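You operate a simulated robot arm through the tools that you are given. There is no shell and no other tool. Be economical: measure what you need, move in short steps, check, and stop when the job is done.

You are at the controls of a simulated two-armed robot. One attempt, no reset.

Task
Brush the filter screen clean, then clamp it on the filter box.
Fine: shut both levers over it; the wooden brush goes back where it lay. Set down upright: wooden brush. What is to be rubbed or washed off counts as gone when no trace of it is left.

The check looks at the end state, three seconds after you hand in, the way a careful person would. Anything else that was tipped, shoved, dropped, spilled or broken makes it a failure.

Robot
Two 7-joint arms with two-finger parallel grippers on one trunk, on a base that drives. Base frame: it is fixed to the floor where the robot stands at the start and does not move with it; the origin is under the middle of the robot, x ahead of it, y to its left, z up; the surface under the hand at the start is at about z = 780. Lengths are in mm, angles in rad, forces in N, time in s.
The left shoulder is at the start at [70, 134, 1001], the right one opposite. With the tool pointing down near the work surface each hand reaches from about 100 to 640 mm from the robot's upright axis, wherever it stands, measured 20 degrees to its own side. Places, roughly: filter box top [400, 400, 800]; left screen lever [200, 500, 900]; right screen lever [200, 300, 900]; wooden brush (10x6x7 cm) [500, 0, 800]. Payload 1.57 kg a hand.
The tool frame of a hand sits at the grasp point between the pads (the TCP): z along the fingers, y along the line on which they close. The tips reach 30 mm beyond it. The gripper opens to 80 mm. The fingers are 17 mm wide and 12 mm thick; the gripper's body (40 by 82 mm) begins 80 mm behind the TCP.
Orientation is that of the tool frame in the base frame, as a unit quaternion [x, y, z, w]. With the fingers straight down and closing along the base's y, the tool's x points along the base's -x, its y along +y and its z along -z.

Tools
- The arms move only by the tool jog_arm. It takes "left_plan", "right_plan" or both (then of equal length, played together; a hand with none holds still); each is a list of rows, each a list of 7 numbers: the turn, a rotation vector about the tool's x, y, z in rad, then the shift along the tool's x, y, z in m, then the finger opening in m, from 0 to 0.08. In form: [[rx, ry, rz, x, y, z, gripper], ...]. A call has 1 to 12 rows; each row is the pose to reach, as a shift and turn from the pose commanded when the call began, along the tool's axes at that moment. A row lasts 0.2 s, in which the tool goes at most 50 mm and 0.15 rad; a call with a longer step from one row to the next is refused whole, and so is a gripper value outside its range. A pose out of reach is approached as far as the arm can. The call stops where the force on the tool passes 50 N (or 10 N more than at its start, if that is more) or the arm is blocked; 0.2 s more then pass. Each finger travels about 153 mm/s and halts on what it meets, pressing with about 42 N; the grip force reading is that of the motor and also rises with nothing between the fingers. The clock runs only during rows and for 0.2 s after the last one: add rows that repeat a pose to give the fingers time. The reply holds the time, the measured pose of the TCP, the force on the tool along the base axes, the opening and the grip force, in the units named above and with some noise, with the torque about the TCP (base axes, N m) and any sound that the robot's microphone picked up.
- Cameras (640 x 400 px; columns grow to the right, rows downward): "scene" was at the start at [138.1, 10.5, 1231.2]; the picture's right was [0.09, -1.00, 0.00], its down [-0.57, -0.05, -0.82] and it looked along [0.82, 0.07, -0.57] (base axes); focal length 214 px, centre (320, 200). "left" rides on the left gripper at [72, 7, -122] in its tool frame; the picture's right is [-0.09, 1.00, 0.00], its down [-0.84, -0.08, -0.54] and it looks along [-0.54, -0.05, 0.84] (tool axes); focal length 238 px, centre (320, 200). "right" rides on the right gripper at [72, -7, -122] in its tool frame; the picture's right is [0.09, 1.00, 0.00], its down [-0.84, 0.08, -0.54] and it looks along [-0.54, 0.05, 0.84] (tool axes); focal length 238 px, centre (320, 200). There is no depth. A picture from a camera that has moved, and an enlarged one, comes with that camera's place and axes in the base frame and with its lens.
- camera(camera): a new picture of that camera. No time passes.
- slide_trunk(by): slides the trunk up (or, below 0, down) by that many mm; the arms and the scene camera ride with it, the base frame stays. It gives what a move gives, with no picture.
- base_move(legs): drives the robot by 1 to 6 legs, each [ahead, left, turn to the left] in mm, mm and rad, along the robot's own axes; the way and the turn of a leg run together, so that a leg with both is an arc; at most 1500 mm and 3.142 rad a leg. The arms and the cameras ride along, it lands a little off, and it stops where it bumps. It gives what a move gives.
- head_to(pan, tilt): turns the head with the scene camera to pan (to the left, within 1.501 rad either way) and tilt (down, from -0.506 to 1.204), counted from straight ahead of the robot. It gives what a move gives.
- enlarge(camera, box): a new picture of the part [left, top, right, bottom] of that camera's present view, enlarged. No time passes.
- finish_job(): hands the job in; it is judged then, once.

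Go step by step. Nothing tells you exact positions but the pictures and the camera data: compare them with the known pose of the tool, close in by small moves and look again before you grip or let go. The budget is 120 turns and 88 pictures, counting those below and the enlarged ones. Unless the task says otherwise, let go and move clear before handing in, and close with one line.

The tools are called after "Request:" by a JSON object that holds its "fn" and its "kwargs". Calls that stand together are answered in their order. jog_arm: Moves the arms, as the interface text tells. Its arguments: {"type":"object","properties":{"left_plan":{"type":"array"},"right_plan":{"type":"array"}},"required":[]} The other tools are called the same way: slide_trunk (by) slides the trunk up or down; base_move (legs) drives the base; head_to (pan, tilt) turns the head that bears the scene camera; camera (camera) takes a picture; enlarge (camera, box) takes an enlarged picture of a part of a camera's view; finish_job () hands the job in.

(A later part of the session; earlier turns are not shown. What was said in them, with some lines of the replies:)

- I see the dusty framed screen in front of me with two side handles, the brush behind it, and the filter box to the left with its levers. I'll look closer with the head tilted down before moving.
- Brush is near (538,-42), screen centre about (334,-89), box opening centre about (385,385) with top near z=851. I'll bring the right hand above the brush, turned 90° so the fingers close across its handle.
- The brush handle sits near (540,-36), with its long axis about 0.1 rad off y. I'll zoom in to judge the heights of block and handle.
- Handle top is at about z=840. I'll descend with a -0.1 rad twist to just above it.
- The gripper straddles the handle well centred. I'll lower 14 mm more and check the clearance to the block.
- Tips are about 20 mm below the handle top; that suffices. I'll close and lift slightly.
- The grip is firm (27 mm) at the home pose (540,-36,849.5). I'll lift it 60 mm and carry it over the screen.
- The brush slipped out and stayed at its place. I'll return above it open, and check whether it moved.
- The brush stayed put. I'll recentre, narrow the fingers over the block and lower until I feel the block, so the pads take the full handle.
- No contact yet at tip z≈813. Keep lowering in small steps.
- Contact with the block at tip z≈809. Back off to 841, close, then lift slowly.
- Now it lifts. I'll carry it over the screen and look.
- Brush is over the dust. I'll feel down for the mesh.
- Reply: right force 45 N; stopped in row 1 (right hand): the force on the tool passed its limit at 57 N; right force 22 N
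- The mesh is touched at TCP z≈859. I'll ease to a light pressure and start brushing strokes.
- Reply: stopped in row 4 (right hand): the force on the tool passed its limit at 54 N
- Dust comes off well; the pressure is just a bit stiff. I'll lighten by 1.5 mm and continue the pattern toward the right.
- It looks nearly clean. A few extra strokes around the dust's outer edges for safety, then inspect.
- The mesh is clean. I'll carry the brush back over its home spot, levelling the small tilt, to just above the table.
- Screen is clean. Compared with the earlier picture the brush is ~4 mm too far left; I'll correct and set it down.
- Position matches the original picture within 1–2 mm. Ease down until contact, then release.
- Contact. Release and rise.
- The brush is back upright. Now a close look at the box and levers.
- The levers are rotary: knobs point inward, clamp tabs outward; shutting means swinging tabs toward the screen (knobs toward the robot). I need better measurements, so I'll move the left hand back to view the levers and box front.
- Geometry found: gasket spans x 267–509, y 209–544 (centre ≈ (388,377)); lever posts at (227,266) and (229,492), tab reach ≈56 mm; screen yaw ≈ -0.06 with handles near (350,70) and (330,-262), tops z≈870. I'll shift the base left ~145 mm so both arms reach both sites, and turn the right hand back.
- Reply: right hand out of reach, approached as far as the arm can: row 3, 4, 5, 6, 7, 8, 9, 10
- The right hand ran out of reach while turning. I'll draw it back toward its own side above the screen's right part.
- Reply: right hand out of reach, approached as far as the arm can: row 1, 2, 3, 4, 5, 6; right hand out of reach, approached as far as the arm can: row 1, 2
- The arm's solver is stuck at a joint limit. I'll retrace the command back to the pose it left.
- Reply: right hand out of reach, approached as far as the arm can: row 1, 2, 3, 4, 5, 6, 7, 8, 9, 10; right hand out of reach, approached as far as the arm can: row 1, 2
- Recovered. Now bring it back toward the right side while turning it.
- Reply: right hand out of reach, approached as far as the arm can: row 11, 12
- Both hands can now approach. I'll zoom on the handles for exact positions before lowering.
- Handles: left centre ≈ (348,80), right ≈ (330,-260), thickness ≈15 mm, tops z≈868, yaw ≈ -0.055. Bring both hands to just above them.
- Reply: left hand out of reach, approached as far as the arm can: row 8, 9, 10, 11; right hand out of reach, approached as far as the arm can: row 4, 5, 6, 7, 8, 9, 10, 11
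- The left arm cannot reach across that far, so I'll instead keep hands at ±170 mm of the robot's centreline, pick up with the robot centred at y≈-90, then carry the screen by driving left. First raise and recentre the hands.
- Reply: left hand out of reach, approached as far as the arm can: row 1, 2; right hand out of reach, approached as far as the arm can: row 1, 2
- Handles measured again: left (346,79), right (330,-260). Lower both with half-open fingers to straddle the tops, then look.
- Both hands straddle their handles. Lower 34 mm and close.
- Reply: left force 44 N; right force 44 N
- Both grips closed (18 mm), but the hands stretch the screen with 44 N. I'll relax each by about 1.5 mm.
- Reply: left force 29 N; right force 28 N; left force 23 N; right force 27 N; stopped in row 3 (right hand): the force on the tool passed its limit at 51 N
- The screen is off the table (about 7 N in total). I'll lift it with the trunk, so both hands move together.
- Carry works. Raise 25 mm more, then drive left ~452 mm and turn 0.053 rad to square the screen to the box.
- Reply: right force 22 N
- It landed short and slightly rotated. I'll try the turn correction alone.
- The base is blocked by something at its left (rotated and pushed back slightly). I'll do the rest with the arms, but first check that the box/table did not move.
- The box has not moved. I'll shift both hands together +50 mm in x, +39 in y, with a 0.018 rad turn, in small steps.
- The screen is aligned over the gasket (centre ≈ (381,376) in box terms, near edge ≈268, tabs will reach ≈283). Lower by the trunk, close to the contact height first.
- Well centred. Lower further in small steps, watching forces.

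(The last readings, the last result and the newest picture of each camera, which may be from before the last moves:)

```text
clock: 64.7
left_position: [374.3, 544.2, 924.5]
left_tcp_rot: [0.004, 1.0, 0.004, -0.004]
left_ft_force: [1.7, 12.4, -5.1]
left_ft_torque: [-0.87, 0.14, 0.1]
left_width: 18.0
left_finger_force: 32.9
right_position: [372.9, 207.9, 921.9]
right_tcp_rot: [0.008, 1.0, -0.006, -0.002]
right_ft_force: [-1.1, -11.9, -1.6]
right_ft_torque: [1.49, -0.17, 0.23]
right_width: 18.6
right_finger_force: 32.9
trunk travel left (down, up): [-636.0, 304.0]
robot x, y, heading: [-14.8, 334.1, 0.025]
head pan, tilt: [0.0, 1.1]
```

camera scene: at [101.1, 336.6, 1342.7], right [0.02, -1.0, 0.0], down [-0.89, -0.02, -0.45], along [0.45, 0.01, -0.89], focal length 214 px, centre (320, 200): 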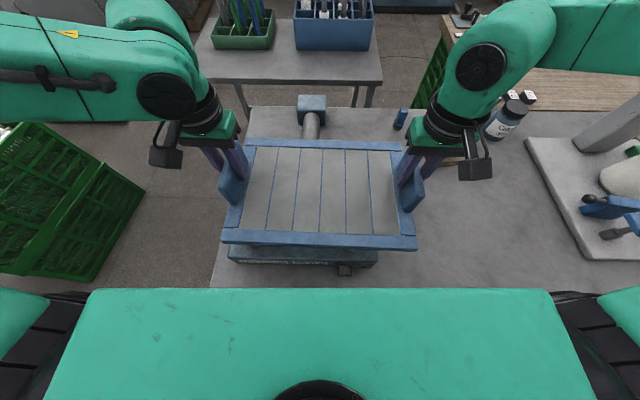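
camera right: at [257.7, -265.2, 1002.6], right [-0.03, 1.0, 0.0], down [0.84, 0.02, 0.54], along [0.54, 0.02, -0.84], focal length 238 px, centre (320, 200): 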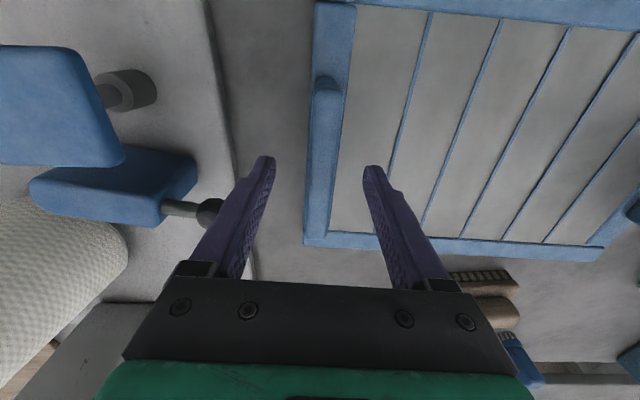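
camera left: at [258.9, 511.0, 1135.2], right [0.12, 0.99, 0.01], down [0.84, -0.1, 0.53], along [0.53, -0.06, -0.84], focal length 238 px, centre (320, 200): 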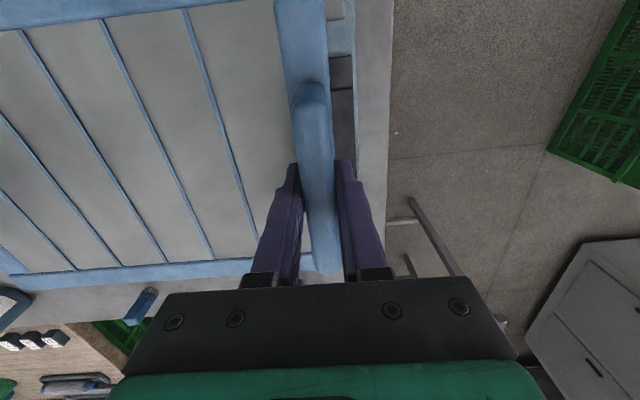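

Request:
{"fn": "slide_trunk", "kwargs": {"by": -3}}

Request:
{"fn": "slide_trunk", "kwargs": {"by": -3}}

Request:
{"fn": "enlarge", "kwargs": {"camera": "scene", "box": [200, 80, 440, 290]}}

```text
clock: 65.3
left_position: [375.5, 544.7, 920.6]
left_tcp_rot: [0.004, 1.0, 0.004, -0.001]
left_ft_force: [2.5, 13.3, -5.9]
left_ft_torque: [-0.89, -0.51, 0.04]
left_width: 17.8
left_finger_force: 33.5
right_position: [372.1, 208.1, 919.9]
right_tcp_rot: [0.008, 1.0, -0.005, -0.001]
right_ft_force: [-0.6, -14.5, 3.5]
right_ft_torque: [1.43, -0.25, 0.29]
right_width: 18.6
right_finger_force: 33.0
trunk travel left (down, up): [-633.0, 307.0]
robot x, y, heading: [-14.9, 333.9, 0.025]
head pan, tilt: [0.0, 1.1]
```

```text
clock: 65.8
left_position: [372.8, 545.5, 920.1]
left_tcp_rot: [0.003, 1.0, 0.005, -0.001]
left_ft_force: [5.5, 17.8, -3.0]
left_ft_torque: [-1.32, -0.65, 0.11]
left_width: 18.1
left_finger_force: 32.7
right_position: [372.7, 208.4, 918.7]
right_tcp_rot: [0.008, 1.0, -0.005, 0.0]
right_ft_force: [1.7, -20.4, 25.0]
right_ft_torque: [1.19, -0.01, 0.49]
right_width: 18.4
right_finger_force: 32.8
trunk travel left (down, up): [-630.0, 310.0]
robot x, y, heading: [-17.5, 333.8, 0.023]
head pan, tilt: [0.0, 1.1]
```

```text
1.90 times, centred on (320, 185) of scene
camera zoom: at [97.0, 337.7, 1248.4], right [0.02, -1.0, 0.0], down [-0.89, -0.02, -0.45], along [0.45, 0.01, -0.89], focal length 408 px, centre (320, 229)
```

zoom: 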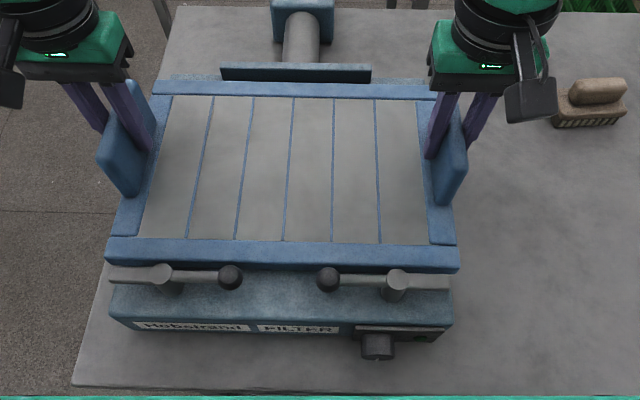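

Right side is down; left still slightly up. Lower the left a few mm and ease the right.

Request:
{"fn": "jog_arm", "kwargs": {"left_plan": [[0, 0, 0, 0, -0.0005, 0.001, 0], [0, 0, 0, 0, -0.0005, 0.002, 0]], "right_plan": [[0, 0, 0, 0, 0, -0.0005, 0], [0, 0, 0, 0, 0, -0.001, 0]]}}

```text
clock: 66.4
left_position: [373.1, 545.0, 918.5]
left_tcp_rot: [0.003, 1.0, 0.006, 0.001]
left_ft_force: [0.4, 24.3, 25.9]
left_ft_torque: [-1.17, -0.02, 0.11]
left_width: 18.3
left_finger_force: 32.7
right_position: [372.2, 209.2, 917.2]
right_tcp_rot: [0.008, 1.0, -0.006, 0.001]
right_ft_force: [12.3, -17.4, 14.3]
right_ft_torque: [1.35, 0.16, 0.4]
right_width: 18.3
right_finger_force: 33.3
trunk travel left (down, up): [-630.0, 310.0]
robot x, y, heading: [-20.1, 329.5, 0.022]
head pan, tilt: [0.0, 1.1]
```

Both ends are seated. Release both and rise straight up.

Request:
{"fn": "jog_arm", "kwargs": {"left_plan": [[0, 0, 0, 0, 0, -0.0008, 0.0], [0, 0, 0, 0, 0, -0.0008, 0.03], [0, 0, 0, 0, 0, -0.0008, 0.06], [0, 0, 0, 0, 0, -0.02, 0.06], [0, 0, 0, 0, 0, -0.05, 0.06], [0, 0, 0, 0, 0, -0.09, 0.06], [0, 0, 0, 0, 0, -0.13, 0.06]], "right_plan": [[0, 0, 0, 0, 0, -0.0004, 0.0], [0, 0, 0, 0, 0, -0.0004, 0.03], [0, 0, 0, 0, 0, -0.0004, 0.06], [0, 0, 0, 0, 0, -0.02, 0.06], [0, 0, 0, 0, 0, -0.05, 0.06], [0, 0, 0, 0, 0, -0.09, 0.06], [0, 0, 0, 0, 0, -0.13, 0.06]]}}

Request:
{"fn": "camera", "kwargs": {"camera": "scene"}}

Request:
{"fn": "enlarge", "kwargs": {"camera": "scene", "box": [200, 80, 440, 290]}}

```text
clock: 68.0
left_position: [371.0, 541.9, 1047.7]
left_tcp_rot: [0.004, 1.0, 0.005, -0.002]
left_ft_force: [0.0, -0.1, 0.5]
left_ft_torque: [-0.02, 0.0, 0.01]
left_width: 60.1
left_finger_force: 0.1
right_position: [371.7, 208.6, 1047.8]
right_tcp_rot: [0.007, 1.0, -0.005, 0.0]
right_ft_force: [0.2, -0.2, -0.1]
right_ft_torque: [0.03, -0.02, 0.0]
right_width: 59.9
right_finger_force: 0.0
trunk travel left (down, up): [-630.0, 310.0]
robot x, y, heading: [-18.0, 334.9, 0.023]
head pan, tilt: [0.0, 1.1]
```

```text
30 pictures are left
camera scene: at [96.7, 337.0, 1247.9], right [0.03, -1.0, 0.0], down [-0.89, -0.02, -0.45], along [0.45, 0.01, -0.89], focal length 214 px, centre (320, 200)
```

scene: 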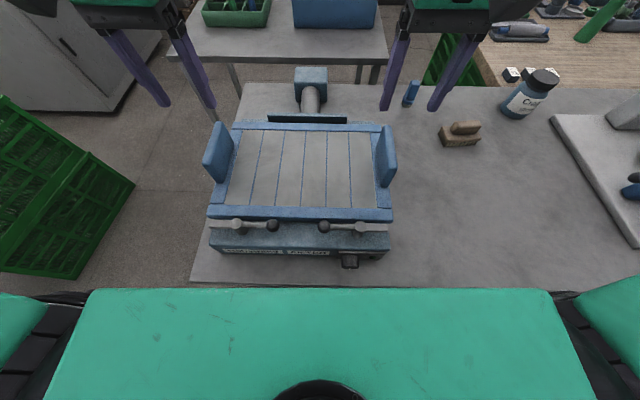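

```text
1.90 times, centred on (320, 185) of scene
camera zoom: at [96.7, 337.0, 1247.9], right [0.03, -1.0, 0.0], down [-0.89, -0.02, -0.45], along [0.45, 0.01, -0.89], focal length 408 px, centre (320, 229)
```

zoom: 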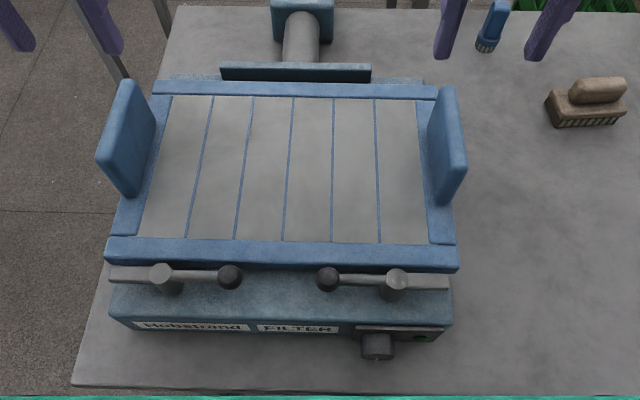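

The screen is seated with both levers open and free of it. Now the left lever: I'll bring the closed left hand to the +x side of its bar, above it first, and check; right hand likewise for the right lever.

Request:
{"fn": "jog_arm", "kwargs": {"left_plan": [[0, 0, 0, 0.03, -0.022, 0, 0.0], [0, 0, 0, 0.06, -0.045, 0, 0.0], [0, 0, 0, 0.09, -0.067, 0, 0.0], [0, 0, 0, 0.122, -0.089, 0.01, 0.0], [0, 0, 0, 0.122, -0.089, 0.05, 0.0], [0, 0, 0, 0.122, -0.089, 0.09, 0.0], [0, 0, 0, 0.122, -0.089, 0.118, 0.0]], "right_plan": [[0, 0, 0, 0.03, 0.024, 0, 0.0], [0, 0, 0, 0.06, 0.048, 0, 0.0], [0, 0, 0, 0.09, 0.072, 0, 0.0], [0, 0, 0, 0.124, 0.096, 0.01, 0.0], [0, 0, 0, 0.124, 0.096, 0.03, 0.0], [0, 0, 0, 0.124, 0.096, 0.05, 0.0], [0, 0, 0, 0.124, 0.096, 0.07, 0.0]]}}

Request:
{"fn": "enlarge", "kwargs": {"camera": "scene", "box": [190, 180, 410, 280]}}

Request:
{"fn": "camera", "kwargs": {"camera": "left"}}

```text
clock: 69.6
left_position: [253.5, 455.8, 964.6]
left_tcp_rot: [0.003, 1.0, 0.004, -0.003]
left_ft_force: [0.5, 0.4, -0.6]
left_ft_torque: [-0.03, 0.01, -0.03]
left_width: 0.2
left_finger_force: 21.5
left hand out of reach, approached as far as the arm can: row 6, 7
right_position: [249.3, 307.5, 976.1]
right_tcp_rot: [0.008, 1.0, -0.005, -0.001]
right_ft_force: [0.1, 0.8, 0.6]
right_ft_torque: [-0.01, 0.01, 0.0]
right_width: 0.1
right_finger_force: 21.3
trunk travel left (down, up): [-630.0, 310.0]
robot x, y, heading: [-13.8, 333.2, 0.025]
head pan, tilt: [0.0, 1.1]
```

```text
2.91 times, centred on (300, 230) of scene
camera zoom: at [98.4, 337.7, 1247.9], right [0.02, -1.0, 0.0], down [-0.89, -0.02, -0.45], along [0.45, 0.01, -0.89], focal length 624 px, centre (378, 113)
```

zoom: 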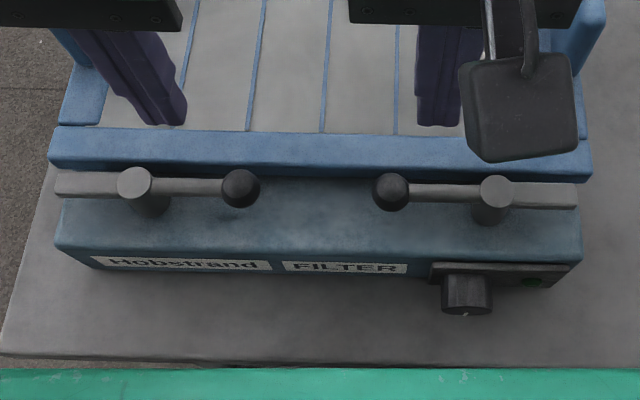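

```text
27 pictures are left
camera left: at [183.2, 460.9, 1087.0], right [0.1, 1.0, 0.01], down [0.84, -0.09, 0.54], along [0.53, -0.05, -0.84], focal length 238 px, centre (320, 200)
```

left: 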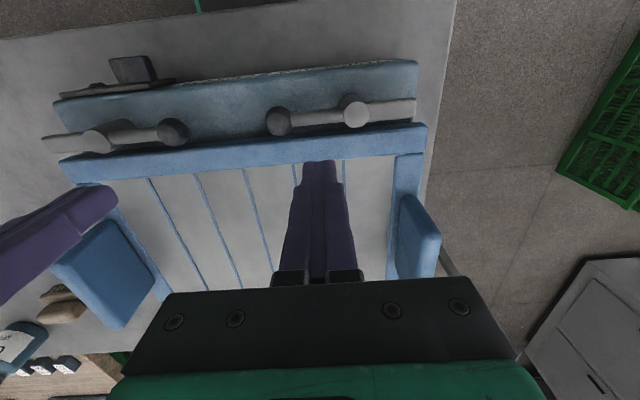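

The hands need a lower trunk for this height. Slide the trunk down 35 mm.

Request:
{"fn": "slide_trunk", "kwargs": {"by": -35}}

Request:
{"fn": "jog_arm", "kwargs": {"left_plan": [[0, 0, 0, 0.006, -0.003, 0.004, 0.0]], "right_plan": [[0, 0, 0, 0.003, -0.001, 0.01, 0.0]]}}

Request:
{"fn": "camera", "kwargs": {"camera": "left"}}

Request:
{"fn": "camera", "kwargs": {"camera": "right"}}

```text
clock: 70.4
left_position: [253.6, 456.3, 930.5]
left_tcp_rot: [0.004, 1.0, 0.004, -0.003]
left_ft_force: [0.8, 0.5, -0.6]
left_ft_torque: [0.0, -0.01, -0.01]
left_width: 0.0
left_finger_force: 21.7
right_position: [249.8, 306.9, 941.5]
right_tcp_rot: [0.008, 1.0, -0.005, -0.001]
right_ft_force: [0.0, 0.1, -0.3]
right_ft_torque: [0.01, -0.03, 0.01]
right_width: 0.0
right_finger_force: 21.7
trunk travel left (down, up): [-595.0, 345.0]
robot x, y, heading: [-17.7, 332.9, 0.021]
head pan, tilt: [0.0, 1.1]
```

```text
clock: 70.8
left_position: [252.2, 456.0, 928.9]
left_tcp_rot: [0.004, 1.0, 0.005, -0.003]
left_ft_force: [0.0, -0.1, -0.2]
left_ft_torque: [0.01, -0.01, -0.01]
left_width: 0.1
left_finger_force: 21.3
left hand out of reach, approached as far as the arm can: row 1
right_position: [245.1, 305.7, 931.3]
right_tcp_rot: [0.006, 1.0, -0.005, -0.001]
right_ft_force: [0.0, -0.3, -0.7]
right_ft_torque: [0.0, -0.03, 0.05]
right_width: 0.0
right_finger_force: 21.2
trunk travel left (down, up): [-595.0, 345.0]
robot x, y, heading: [-14.9, 332.5, 0.022]
head pan, tilt: [0.0, 1.1]
```

```text
26 pictures are left
camera left: at [183.0, 460.4, 1052.5], right [0.1, 0.99, 0.01], down [0.84, -0.09, 0.54], along [0.53, -0.05, -0.84], focal length 238 px, centre (320, 200)
```

left: 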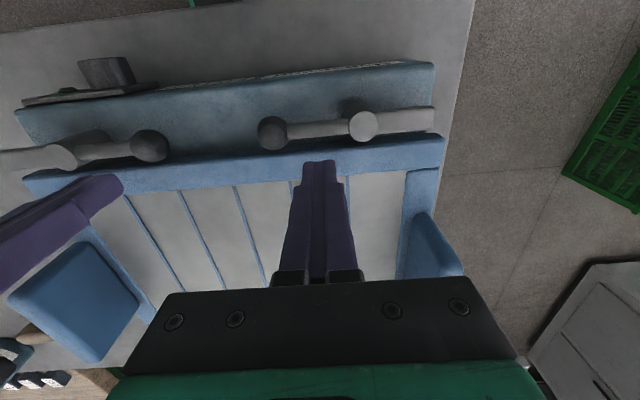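

```text
25 pictures are left
camera right: at [175.2, 299.4, 1052.3], right [-0.08, 1.0, -0.01], down [0.84, 0.07, 0.54], along [0.54, 0.03, -0.84], focal length 238 px, centre (320, 200)
```

right: 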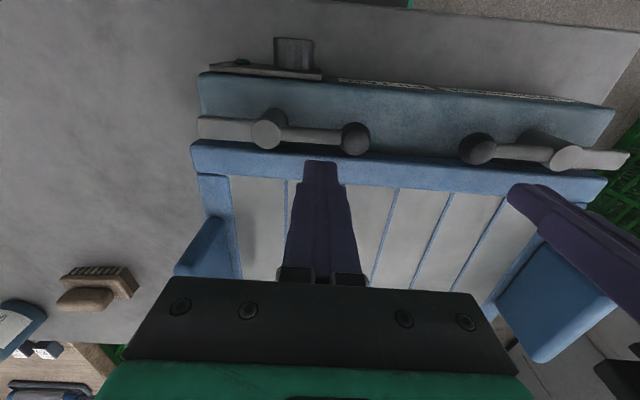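

The left arm is cramped this close in. I'll raise the hands a bit and back the base up 110 mm.

Request:
{"fn": "slide_trunk", "kwargs": {"by": 30}}

Request:
{"fn": "base_move", "kwargs": {"legs": [[-110, 0, 0]]}}

Request:
{"fn": "slide_trunk", "kwargs": {"by": -30}}

```text
clock: 71.5
left_position: [253.4, 456.2, 959.4]
left_tcp_rot: [0.004, 1.0, 0.004, -0.004]
left_ft_force: [0.1, 0.8, -1.3]
left_ft_torque: [-0.02, -0.02, -0.05]
left_width: 0.1
left_finger_force: 21.1
right_position: [245.6, 306.0, 961.3]
right_tcp_rot: [0.007, 1.0, -0.005, -0.002]
right_ft_force: [0.0, -0.2, 0.4]
right_ft_torque: [0.01, 0.0, 0.01]
right_width: 0.0
right_finger_force: 21.8
trunk travel left (down, up): [-625.0, 315.0]
robot x, y, heading: [-16.0, 331.4, 0.024]
head pan, tilt: [0.0, 1.1]
```

```text
clock: 72.7
left_position: [145.4, 452.9, 959.3]
left_tcp_rot: [0.004, 1.0, 0.005, -0.003]
left_ft_force: [-0.6, 0.6, 0.3]
left_ft_torque: [0.0, -0.01, 0.0]
left_width: 0.1
left_finger_force: 21.2
right_position: [139.1, 303.2, 961.5]
right_tcp_rot: [0.007, 1.0, -0.005, -0.002]
right_ft_force: [0.4, -0.1, 0.0]
right_ft_torque: [0.02, 0.01, -0.04]
right_width: 0.0
right_finger_force: 20.8
trunk travel left (down, up): [-625.0, 315.0]
robot x, y, heading: [-121.6, 328.4, 0.027]
head pan, tilt: [0.0, 1.1]
```

```text
clock: 73.5
left_position: [145.8, 454.5, 928.5]
left_tcp_rot: [0.003, 1.0, 0.004, -0.002]
left_ft_force: [0.2, -0.4, -0.9]
left_ft_torque: [0.07, 0.01, -0.02]
left_width: 0.1
left_finger_force: 21.3
right_position: [139.0, 303.0, 931.2]
right_tcp_rot: [0.007, 1.0, -0.004, -0.001]
right_ft_force: [1.1, -0.4, 0.7]
right_ft_torque: [0.03, -0.01, -0.01]
right_width: 0.0
right_finger_force: 21.7
trunk travel left (down, up): [-595.0, 345.0]
robot x, y, heading: [-123.9, 330.1, 0.026]
head pan, tilt: [0.0, 1.1]
```

Safer plan: first push each clamp tab from the robot side toward +x (lots of room), then finish by pulling the knob side. Place closed fingers behind the tabs: left at (211,535), right at (208,218).

Request:
{"fn": "jog_arm", "kwargs": {"left_plan": [[0, 0, 0, -0.02, 0.027, 0, 0.0], [0, 0, 0, -0.042, 0.054, 0, 0.0], [0, 0, 0, -0.064, 0.08, 0, 0.0], [0, 0, 0, -0.064, 0.08, 0.015, 0.0], [0, 0, 0, -0.064, 0.08, 0.025, 0.0]], "right_plan": [[0, 0, 0, -0.02, -0.028, 0, 0.0], [0, 0, 0, -0.044, -0.056, 0, 0.0], [0, 0, 0, -0.068, -0.085, 0, 0.0], [0, 0, 0, -0.068, -0.085, 0.015, 0.0], [0, 0, 0, -0.068, -0.085, 0.027, 0.0]]}}

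Request:
{"fn": "head_to", "kwargs": {"pan": 0.15, "tilt": 0.95}}

Request:
{"fn": "camera", "kwargs": {"camera": "scene"}}

Request:
{"fn": "enlarge", "kwargs": {"camera": "right", "box": [180, 60, 500, 260]}}

```text
clock: 74.7
left_position: [209.8, 533.0, 904.1]
left_tcp_rot: [0.003, 1.0, 0.005, -0.003]
left_ft_force: [-0.4, -0.2, -0.6]
left_ft_torque: [-0.01, -0.04, 0.0]
left_width: 0.0
left_finger_force: 21.6
right_position: [206.9, 217.8, 904.6]
right_tcp_rot: [0.008, 1.0, -0.005, -0.001]
right_ft_force: [-0.6, -0.1, -0.1]
right_ft_torque: [0.0, 0.04, -0.03]
right_width: 0.0
right_finger_force: 20.9
trunk travel left (down, up): [-595.0, 345.0]
robot x, y, heading: [-122.2, 326.3, 0.029]
head pan, tilt: [0.0, 1.1]
```

```text
clock: 75.3
left_position: [210.5, 533.0, 904.9]
left_tcp_rot: [0.004, 1.0, 0.004, -0.004]
left_ft_force: [-0.7, -0.4, -0.6]
left_ft_torque: [0.0, -0.02, 0.02]
left_width: 0.0
left_finger_force: 21.2
right_position: [207.5, 216.3, 904.2]
right_tcp_rot: [0.008, 1.0, -0.006, -0.001]
right_ft_force: [-0.3, -0.7, 0.2]
right_ft_torque: [0.03, -0.01, -0.01]
right_width: 0.2
right_finger_force: 20.9
trunk travel left (down, up): [-595.0, 345.0]
robot x, y, heading: [-122.3, 332.6, 0.025]
head pan, tilt: [0.15, 0.949]
```

```text
24 pictures are left
camera scene: at [-0.7, 345.5, 1223.1], right [0.17, -0.98, 0.0], down [-0.8, -0.14, -0.58], along [0.57, 0.1, -0.81], focal length 214 px, centre (320, 200)
```

scene: 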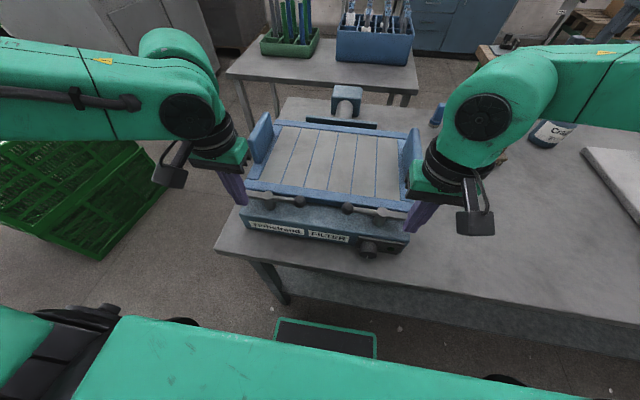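

```text
2.00 times, centred on (340, 160) of right
camera zoom: at [135.6, 210.4, 1025.6], right [-0.08, 1.0, -0.01], down [0.84, 0.07, 0.54], along [0.54, 0.03, -0.84], focal length 477 px, centre (280, 280)
```

zoom: 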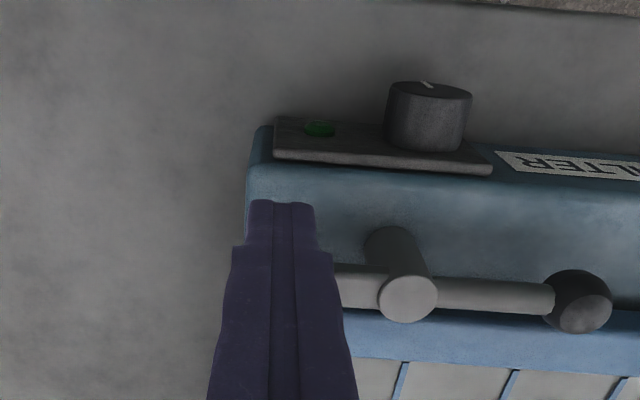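

Fingers are placed on the robot side of both tabs. Lower 10 mm and push +x in small steps.

Request:
{"fn": "jog_arm", "kwargs": {"left_plan": [[0, 0, 0, 0, 0, 0.01, 0.0], [0, 0, 0, -0.007, 0, 0.01, 0.0], [0, 0, 0, -0.014, 0, 0.01, 0.0], [0, 0, 0, -0.02, 0, 0.01, 0.0], [0, 0, 0, -0.026, 0, 0.01, 0.0], [0, 0, 0, -0.032, 0, 0.01, 0.0]], "right_plan": [[0, 0, 0, 0, 0, 0.01, 0.0], [0, 0, 0, -0.007, 0, 0.01, 0.0], [0, 0, 0, -0.014, 0, 0.01, 0.0], [0, 0, 0, -0.02, 0, 0.01, 0.0], [0, 0, 0, -0.026, 0, 0.01, 0.0], [0, 0, 0, -0.032, 0, 0.01, 0.0]]}}

Request:
{"fn": "enlarge", "kwargs": {"camera": "scene", "box": [210, 150, 450, 270]}}

```text
clock: 76.8
left_position: [242.5, 534.4, 896.0]
left_tcp_rot: [0.003, 1.0, 0.004, -0.002]
left_ft_force: [-1.6, -0.4, -0.8]
left_ft_torque: [0.02, 0.02, -0.01]
left_width: 0.0
left_finger_force: 20.9
right_position: [239.1, 215.6, 894.8]
right_tcp_rot: [0.008, 1.0, -0.006, -0.001]
right_ft_force: [-0.4, -0.1, 0.6]
right_ft_torque: [-0.02, 0.03, 0.02]
right_width: 0.0
right_finger_force: 21.5
trunk travel left (down, up): [-595.0, 345.0]
robot x, y, heading: [-120.3, 330.3, 0.024]
head pan, tilt: [0.15, 0.949]
```

```text
2.67 times, centred on (330, 210) of scene
camera zoom: at [-0.9, 345.7, 1223.1], right [0.17, -0.98, 0.0], down [-0.8, -0.14, -0.58], along [0.57, 0.1, -0.81], focal length 572 px, centre (293, 173)
```

zoom: 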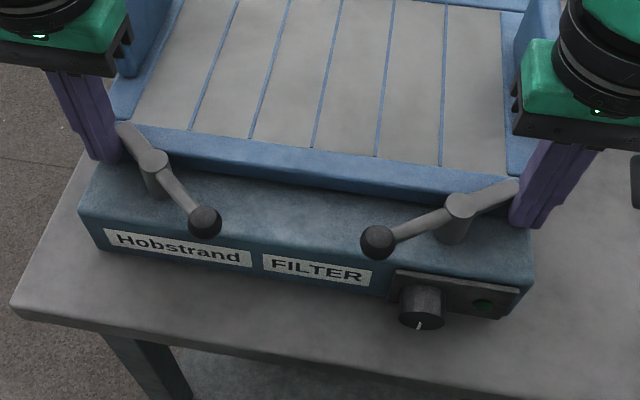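

The levers swing freely, now about 35–45°. Back off, go up and over to the far side of the knob bars.

Request:
{"fn": "jog_arm", "kwargs": {"left_plan": [[0, 0, 0, 0.006, 0, 0, 0.0], [0, 0, 0, 0.006, 0, -0.03, 0.0], [0, 0, 0, 0.006, 0, -0.055, 0.0], [0, 0, 0, 0.009, -0.045, -0.055, 0.0], [0, 0, 0, 0.0115, -0.0934, -0.055, 0.0], [0, 0, 0, 0.0115, -0.0934, -0.02, 0.0]], "right_plan": [[0, 0, 0, 0.006, 0, 0, 0.0], [0, 0, 0, 0.006, 0, -0.03, 0.0], [0, 0, 0, 0.006, 0, -0.055, 0.0], [0, 0, 0, 0.009, 0.048, -0.055, 0.0], [0, 0, 0, 0.011, 0.0964, -0.055, 0.0], [0, 0, 0, 0.011, 0.0964, -0.02, 0.0]]}}

Request:
{"fn": "enlarge", "kwargs": {"camera": "scene", "box": [210, 150, 450, 270]}}

Request:
{"fn": "camera", "kwargs": {"camera": "right"}}

Request:
{"fn": "camera", "kwargs": {"camera": "left"}}

```text
clock: 78.2
left_position: [229.4, 440.1, 914.1]
left_tcp_rot: [0.004, 1.0, 0.004, -0.003]
left_ft_force: [0.4, -0.7, -0.6]
left_ft_torque: [-0.03, -0.04, 0.03]
left_width: 0.2
left_finger_force: 20.8
right_position: [230.3, 301.2, 922.7]
right_tcp_rot: [0.01, 1.0, -0.005, -0.001]
right_ft_force: [-0.2, 0.8, 0.0]
right_ft_torque: [-0.03, -0.02, -0.01]
right_width: 0.0
right_finger_force: 21.5
right hand out of reach, approached as far as the arm can: row 5, 6
trunk travel left (down, up): [-595.0, 345.0]
robot x, y, heading: [-120.0, 326.3, 0.027]
head pan, tilt: [0.15, 0.949]
```

```text
2.67 times, centred on (330, 210) of scene
camera zoom: at [-0.5, 347.0, 1223.1], right [0.17, -0.98, 0.0], down [-0.8, -0.14, -0.58], along [0.57, 0.1, -0.81], focal length 572 px, centre (293, 173)
```

zoom: 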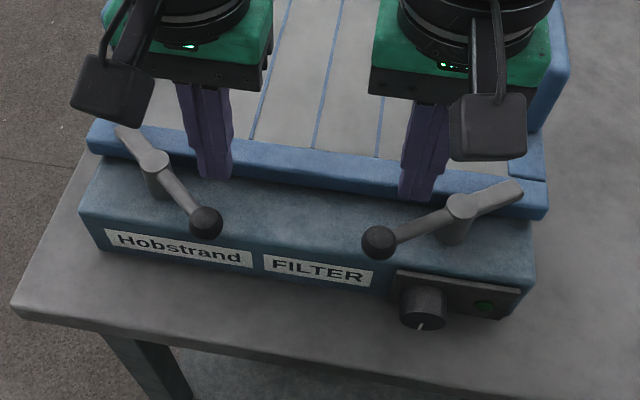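

```text
20 pictures are left
camera right: at [158.6, 294.7, 1042.3], right [-0.07, 1.0, -0.01], down [0.84, 0.07, 0.54], along [0.54, 0.03, -0.84], focal length 238 px, centre (320, 200)
```

right: 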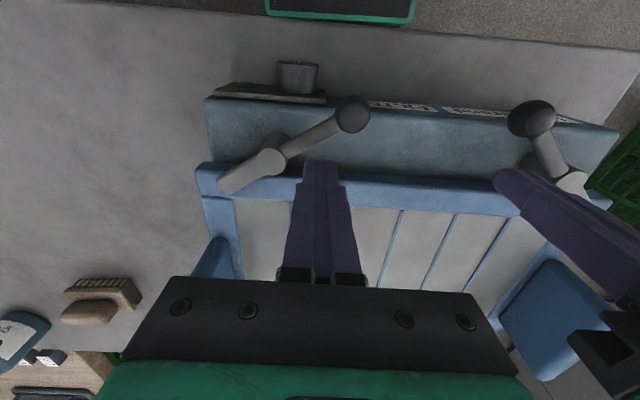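

```text
19 pictures are left
camera left: at [159.6, 445.6, 1035.7], right [0.1, 1.0, 0.01], down [0.84, -0.09, 0.54], along [0.53, -0.05, -0.84], focal length 238 px, centre (320, 200)
```

left: 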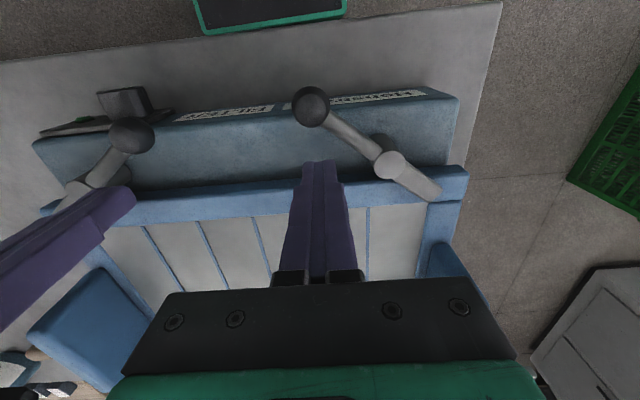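

Left finger is well placed behind its bar. Lower it and sweep the left lever shut along its arc.

Request:
{"fn": "jog_arm", "kwargs": {"left_plan": [[0, 0, 0, 0, 0, 0.01, 0.0], [0, 0, 0, 0, 0, 0.018, 0.0], [0, 0, 0, 0.006, 0.004, 0.018, 0.0], [0, 0, 0, 0.013, 0.008, 0.018, 0.0], [0, 0, 0, 0.0175, 0.0105, 0.018, 0.0], [0, 0, 0, 0.0214, 0.0124, 0.018, 0.0], [0, 0, 0, 0.026, 0.0163, 0.018, 0.0], [0, 0, 0, 0.0302, 0.0206, 0.018, 0.0], [0, 0, 0, 0.0337, 0.0264, 0.018, 0.0], [0, 0, 0, 0.0364, 0.0319, 0.018, 0.0]]}}

Request:
{"fn": "camera", "kwargs": {"camera": "left"}}

```text
clock: 80.3
left_position: [192.8, 471.6, 895.7]
left_tcp_rot: [0.004, 1.0, 0.004, -0.003]
left_ft_force: [-0.4, -1.4, 0.4]
left_ft_torque: [-0.02, -0.05, 0.02]
left_width: 0.2
left_finger_force: 21.5
right_position: [229.4, 299.0, 920.5]
right_tcp_rot: [0.008, 1.0, -0.004, 0.0]
right_ft_force: [-0.9, 0.2, -0.3]
right_ft_torque: [-0.02, -0.01, -0.03]
right_width: 0.1
right_finger_force: 21.2
trunk travel left (down, up): [-595.0, 345.0]
robot x, y, heading: [-123.4, 330.3, 0.024]
head pan, tilt: [0.15, 0.949]
```

```text
18 pictures are left
camera left: at [123.3, 477.2, 1018.5], right [0.1, 1.0, 0.01], down [0.84, -0.09, 0.54], along [0.53, -0.05, -0.84], focal length 238 px, centre (320, 200)
```

left: 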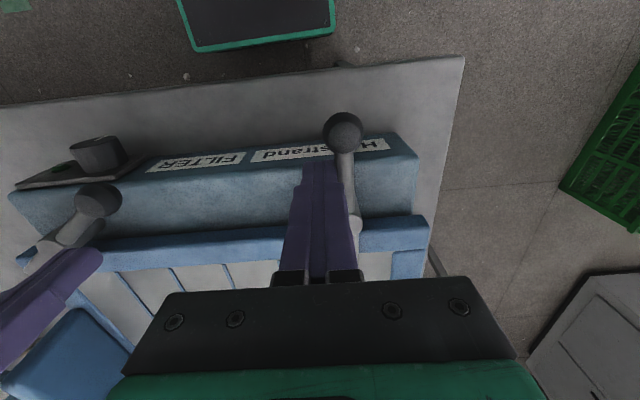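

The left lever is within ~1–2° of straight. Nudge a little further to see if there is a stop.

Request:
{"fn": "jog_arm", "kwargs": {"left_plan": [[0, 0, 0, 0, 0.0015, 0, 0.0], [0, 0, 0, 0, 0.003, 0, 0.0]]}}

Request:
{"fn": "enlarge", "kwargs": {"camera": "left", "box": [240, 80, 480, 280]}}

```text
clock: 81.0
left_position: [192.6, 472.7, 895.8]
left_tcp_rot: [0.003, 1.0, 0.004, -0.005]
left_ft_force: [-2.5, -12.2, -7.7]
left_ft_torque: [-0.31, 0.03, 0.02]
left_width: 0.0
left_finger_force: 21.1
right_position: [230.0, 296.5, 920.0]
right_tcp_rot: [0.009, 1.0, -0.003, -0.001]
right_ft_force: [-0.1, -1.3, 0.2]
right_ft_torque: [-0.02, 0.01, 0.03]
right_width: 0.1
right_finger_force: 21.1
trunk travel left (down, up): [-595.0, 345.0]
robot x, y, heading: [-119.8, 331.1, 0.028]
head pan, tilt: [0.15, 0.949]
```

```text
2.00 times, centred on (360, 180) of left
camera zoom: at [123.5, 477.3, 1018.7], right [0.1, 1.0, 0.01], down [0.84, -0.09, 0.53], along [0.53, -0.05, -0.85], focal length 477 px, centre (240, 240)
```

zoom: 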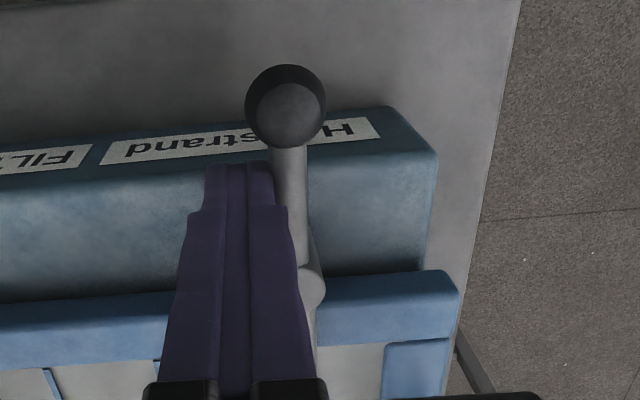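

The left lever hit its stop (12 N): shut. Back off and rise with both hands, then shift the base left so the right hand gets to the right lever comfortably.

Request:
{"fn": "jog_arm", "kwargs": {"left_plan": [[0, 0, 0, 0, -0.005, 0, 0.0], [0, 0, 0, 0, -0.01, -0.02, 0.0], [0, 0, 0, 0, -0.01, -0.06, 0.0], [0, 0, 0, 0, -0.01, -0.1, 0.0]], "right_plan": [[0, 0, 0, 0, 0, -0.01, 0.0], [0, 0, 0, 0, 0, -0.02, 0.0], [0, 0, 0, 0, 0, -0.03, 0.0], [0, 0, 0, 0, 0, -0.04, 0.0]]}}

Request:
{"fn": "base_move", "kwargs": {"legs": [[0, 80, 0]]}}

```text
clock: 82.0
left_position: [195.3, 462.1, 996.3]
left_tcp_rot: [0.004, 1.0, 0.005, -0.002]
left_ft_force: [-1.6, -0.9, 0.8]
left_ft_torque: [0.0, 0.0, 0.04]
left_width: 0.1
left_finger_force: 21.2
right_position: [233.5, 293.9, 956.3]
right_tcp_rot: [0.007, 1.0, -0.005, -0.001]
right_ft_force: [0.2, 0.6, -0.3]
right_ft_torque: [0.0, -0.01, 0.0]
right_width: 0.0
right_finger_force: 21.1
right hand out of reach, approached as far as the arm can: row 2, 3, 4
trunk travel left (down, up): [-595.0, 345.0]
robot x, y, heading: [-121.9, 324.4, 0.025]
head pan, tilt: [0.15, 0.949]
```

```text
clock: 83.0
left_position: [193.8, 544.2, 995.9]
left_tcp_rot: [0.003, 1.0, 0.005, -0.004]
left_ft_force: [0.1, 1.1, 0.3]
left_ft_torque: [-0.02, 0.01, 0.02]
left_width: 0.2
left_finger_force: 21.0
right_position: [231.9, 375.9, 955.8]
right_tcp_rot: [0.008, 1.0, -0.006, 0.0]
right_ft_force: [-0.6, -0.4, 0.8]
right_ft_torque: [-0.03, -0.02, 0.01]
right_width: 0.0
right_finger_force: 20.8
trunk travel left (down, up): [-595.0, 345.0]
robot x, y, heading: [-125.6, 410.5, 0.026]
head pan, tilt: [0.15, 0.949]
```

Request:
{"fn": "jog_arm", "kwargs": {"right_plan": [[0, 0, 0, 0.001, -0.022, 0, 0.0], [0, 0, 0, 0.002, -0.043, 0, 0.0], [0, 0, 0, 0.003, -0.064, 0, 0.0], [0, 0, 0, 0.003, -0.064, 0.02, 0.0], [0, 0, 0, 0.003, -0.064, 0.041, 0.0]]}}

Request:
{"fn": "camera", "kwargs": {"camera": "right"}}

```text
clock: 84.2
left_position: [193.2, 544.2, 996.6]
left_tcp_rot: [0.002, 1.0, 0.005, -0.003]
left_ft_force: [-1.0, 0.6, -0.6]
left_ft_torque: [-0.02, 0.01, 0.02]
left_width: 0.0
left_finger_force: 21.9
right_position: [228.1, 310.4, 914.2]
right_tcp_rot: [0.007, 1.0, -0.004, -0.001]
right_ft_force: [0.1, 0.2, 0.4]
right_ft_torque: [-0.03, 0.0, -0.02]
right_width: 0.0
right_finger_force: 20.9
trunk travel left (down, up): [-595.0, 345.0]
robot x, y, heading: [-124.2, 413.5, 0.026]
head pan, tilt: [0.15, 0.949]
```

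```text
16 pictures are left
camera right: at [157.6, 304.7, 1034.9], right [-0.08, 1.0, -0.01], down [0.84, 0.07, 0.54], along [0.54, 0.03, -0.84], focal length 238 px, centre (320, 200)
```

right: 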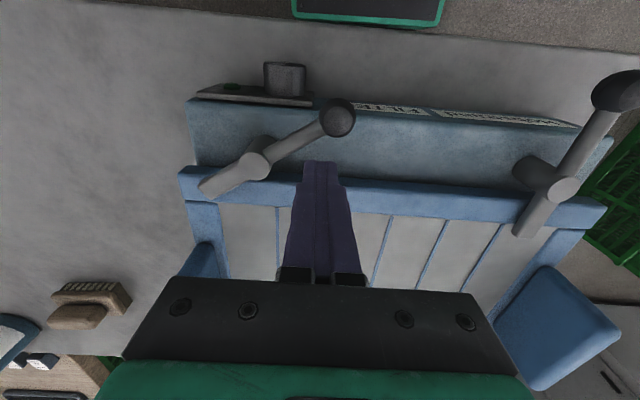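

Same sweep, mirrored, for the right lever.

Request:
{"fn": "jog_arm", "kwargs": {"right_plan": [[0, 0, 0, 0, 0, 0.01, 0.0], [0, 0, 0, 0, 0, 0.018, 0.0], [0, 0, 0, 0.006, -0.003, 0.018, 0.0], [0, 0, 0, 0.0129, -0.005, 0.018, 0.0], [0, 0, 0, 0.0171, -0.0069, 0.018, 0.0], [0, 0, 0, 0.0231, -0.0099, 0.018, 0.0], [0, 0, 0, 0.0281, -0.0136, 0.018, 0.0], [0, 0, 0, 0.0319, -0.0181, 0.018, 0.0], [0, 0, 0, 0.0354, -0.0239, 0.018, 0.0], [0, 0, 0, 0.0381, -0.0294, 0.018, 0.0]]}}

Request:
{"fn": "jog_arm", "kwargs": {"right_plan": [[0, 0, 0, 0, -0.0015, 0, 0.0], [0, 0, 0, 0, -0.003, 0, 0.0]]}}

Request:
{"fn": "camera", "kwargs": {"camera": "right"}}

```text
clock: 86.4
left_position: [193.2, 545.1, 997.1]
left_tcp_rot: [0.002, 1.0, 0.004, -0.003]
left_ft_force: [1.0, -0.5, 0.4]
left_ft_torque: [-0.01, 0.0, 0.01]
left_width: 0.0
left_finger_force: 21.7
right_position: [190.4, 281.9, 896.9]
right_tcp_rot: [0.006, 1.0, -0.005, -0.002]
right_ft_force: [0.6, 0.7, 0.7]
right_ft_torque: [-0.04, 0.01, 0.0]
right_width: 0.1
right_finger_force: 20.8
trunk travel left (down, up): [-595.0, 345.0]
robot x, y, heading: [-126.0, 403.1, 0.021]
head pan, tilt: [0.15, 0.949]
```

```text
clock: 87.0
left_position: [193.8, 547.2, 996.0]
left_tcp_rot: [0.002, 1.0, 0.004, -0.004]
left_ft_force: [-0.3, -0.6, -0.6]
left_ft_torque: [-0.01, 0.02, 0.01]
left_width: 0.0
left_finger_force: 21.3
right_position: [190.5, 281.1, 897.2]
right_tcp_rot: [0.006, 1.0, -0.005, -0.002]
right_ft_force: [-2.3, 8.7, -5.7]
right_ft_torque: [0.28, 0.1, 0.04]
right_width: 0.0
right_finger_force: 21.4
trunk travel left (down, up): [-595.0, 345.0]
robot x, y, heading: [-122.7, 412.6, 0.027]
head pan, tilt: [0.15, 0.949]
```

```text
15 pictures are left
camera right: at [119.1, 275.0, 1018.1], right [-0.08, 1.0, -0.01], down [0.84, 0.07, 0.54], along [0.54, 0.03, -0.84], focal length 238 px, centre (320, 200)
```

right: 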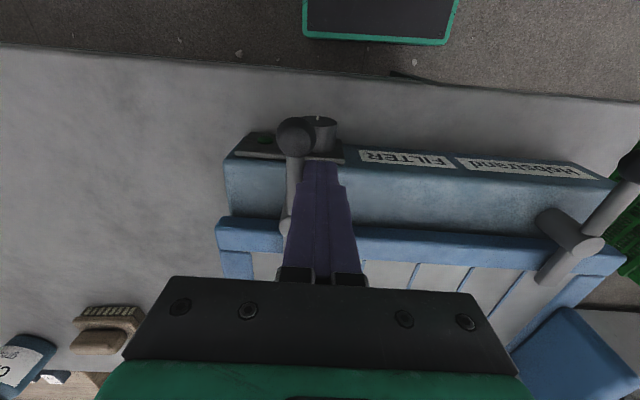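

The right lever also met its stop (9 N). Back off, rise and check everything from the scene camera.

Request:
{"fn": "jog_arm", "kwargs": {"right_plan": [[0, 0, 0, 0, 0.005, 0, 0.0], [0, 0, 0, 0, 0.01, -0.02, 0.0], [0, 0, 0, 0, 0.01, -0.06, 0.0], [0, 0, 0, 0, 0.01, -0.1, 0.0]]}}

Request:
{"fn": "base_move", "kwargs": {"legs": [[-150, 0, 0]]}}

Request:
{"fn": "head_to", "kwargs": {"pan": -0.1, "tilt": 0.85}}

Request:
{"fn": "camera", "kwargs": {"camera": "scene"}}

```text
clock: 88.0
left_position: [192.1, 545.0, 997.0]
left_tcp_rot: [0.003, 1.0, 0.004, -0.002]
left_ft_force: [-0.3, 0.0, 0.3]
left_ft_torque: [-0.02, 0.02, 0.04]
left_width: 0.0
left_finger_force: 21.3
right_position: [190.7, 291.3, 997.1]
right_tcp_rot: [0.007, 1.0, -0.005, 0.0]
right_ft_force: [0.0, 0.4, -0.1]
right_ft_torque: [-0.01, -0.02, 0.01]
right_width: 0.1
right_finger_force: 20.9
trunk travel left (down, up): [-595.0, 345.0]
robot x, y, heading: [-122.6, 410.7, 0.028]
head pan, tilt: [0.15, 0.949]
```

```text
clock: 89.4
left_position: [45.6, 539.7, 995.7]
left_tcp_rot: [0.004, 1.0, 0.004, -0.004]
left_ft_force: [0.1, -0.3, 0.5]
left_ft_torque: [0.02, 0.02, -0.02]
left_width: 0.1
left_finger_force: 21.2
right_position: [39.8, 284.2, 995.9]
right_tcp_rot: [0.009, 1.0, -0.004, -0.002]
right_ft_force: [0.0, 0.5, -0.9]
right_ft_torque: [-0.03, 0.02, 0.01]
right_width: 0.0
right_finger_force: 21.3
trunk travel left (down, up): [-595.0, 345.0]
robot x, y, heading: [-277.1, 403.7, 0.027]
head pan, tilt: [0.15, 0.949]
```

```text
clock: 90.2
left_position: [44.0, 541.1, 996.6]
left_tcp_rot: [0.004, 1.0, 0.004, -0.004]
left_ft_force: [0.1, -0.1, -0.3]
left_ft_torque: [0.02, 0.01, 0.0]
left_width: 0.0
left_finger_force: 21.3
right_position: [40.3, 285.5, 996.8]
right_tcp_rot: [0.009, 1.0, -0.004, -0.002]
right_ft_force: [-0.2, -0.5, -0.1]
right_ft_torque: [0.01, -0.02, -0.03]
right_width: 0.1
right_finger_force: 21.5
trunk travel left (down, up): [-595.0, 345.0]
robot x, y, heading: [-275.2, 407.8, 0.026]
head pan, tilt: [-0.099, 0.85]
```

```text
14 pictures are left
camera scene: at [-146.6, 404.4, 1230.6], right [-0.08, -1.0, 0.0], down [-0.75, 0.06, -0.66], along [0.66, -0.05, -0.75], focal length 214 px, centre (320, 200)
```

scene: 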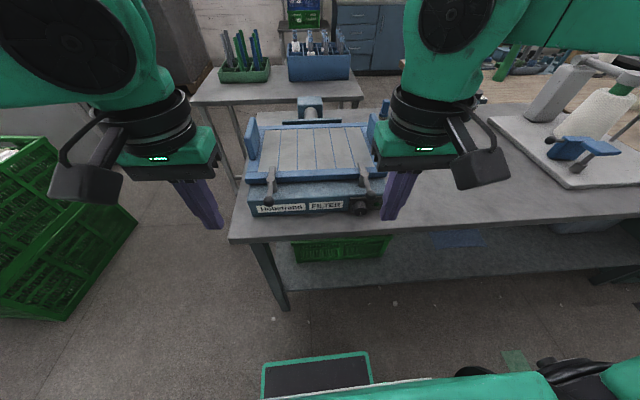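

Request:
{"fn": "enlarge", "kwargs": {"camera": "scene", "box": [235, 90, 395, 220]}}

Request:
{"fn": "camera", "kwargs": {"camera": "right"}}

```text
3.08 times, centred on (315, 155) of scene
camera zoom: at [-146.6, 404.4, 1230.6], right [-0.08, -1.0, 0.0], down [-0.75, 0.06, -0.66], along [0.66, -0.05, -0.75], focal length 660 px, centre (335, 338)
```

zoom: 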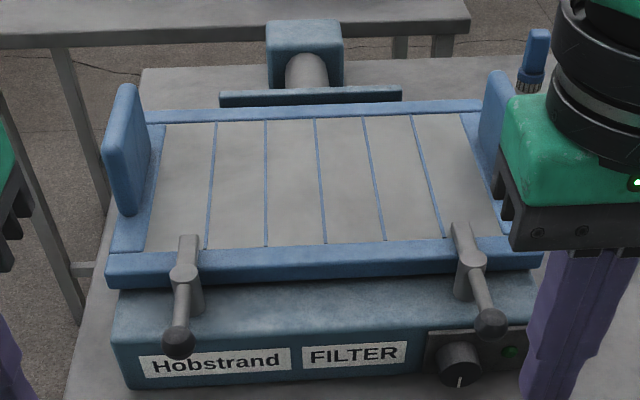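

```text
12 pictures are left
camera right: at [-31.3, 279.5, 1117.4], right [-0.07, 1.0, -0.01], down [0.84, 0.07, 0.54], along [0.54, 0.03, -0.84], focal length 238 px, centre (320, 200)
```

right: 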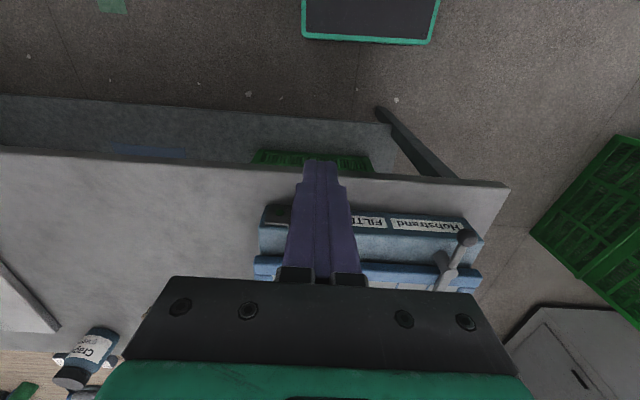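

Both tabs lie over the clean, seated screen. The brush stands upright where it lay, and both hands are clear, so I'm handing in.

Request:
{"fn": "finish_job", "kwargs": {}}

```text
The job is handed in.
```

The filter screen is brushed clean with no dust visible and seated on the filter box. Both levers are shut over it to their stops, and the wooden brush is back upright, within about 2 mm of where it lay.
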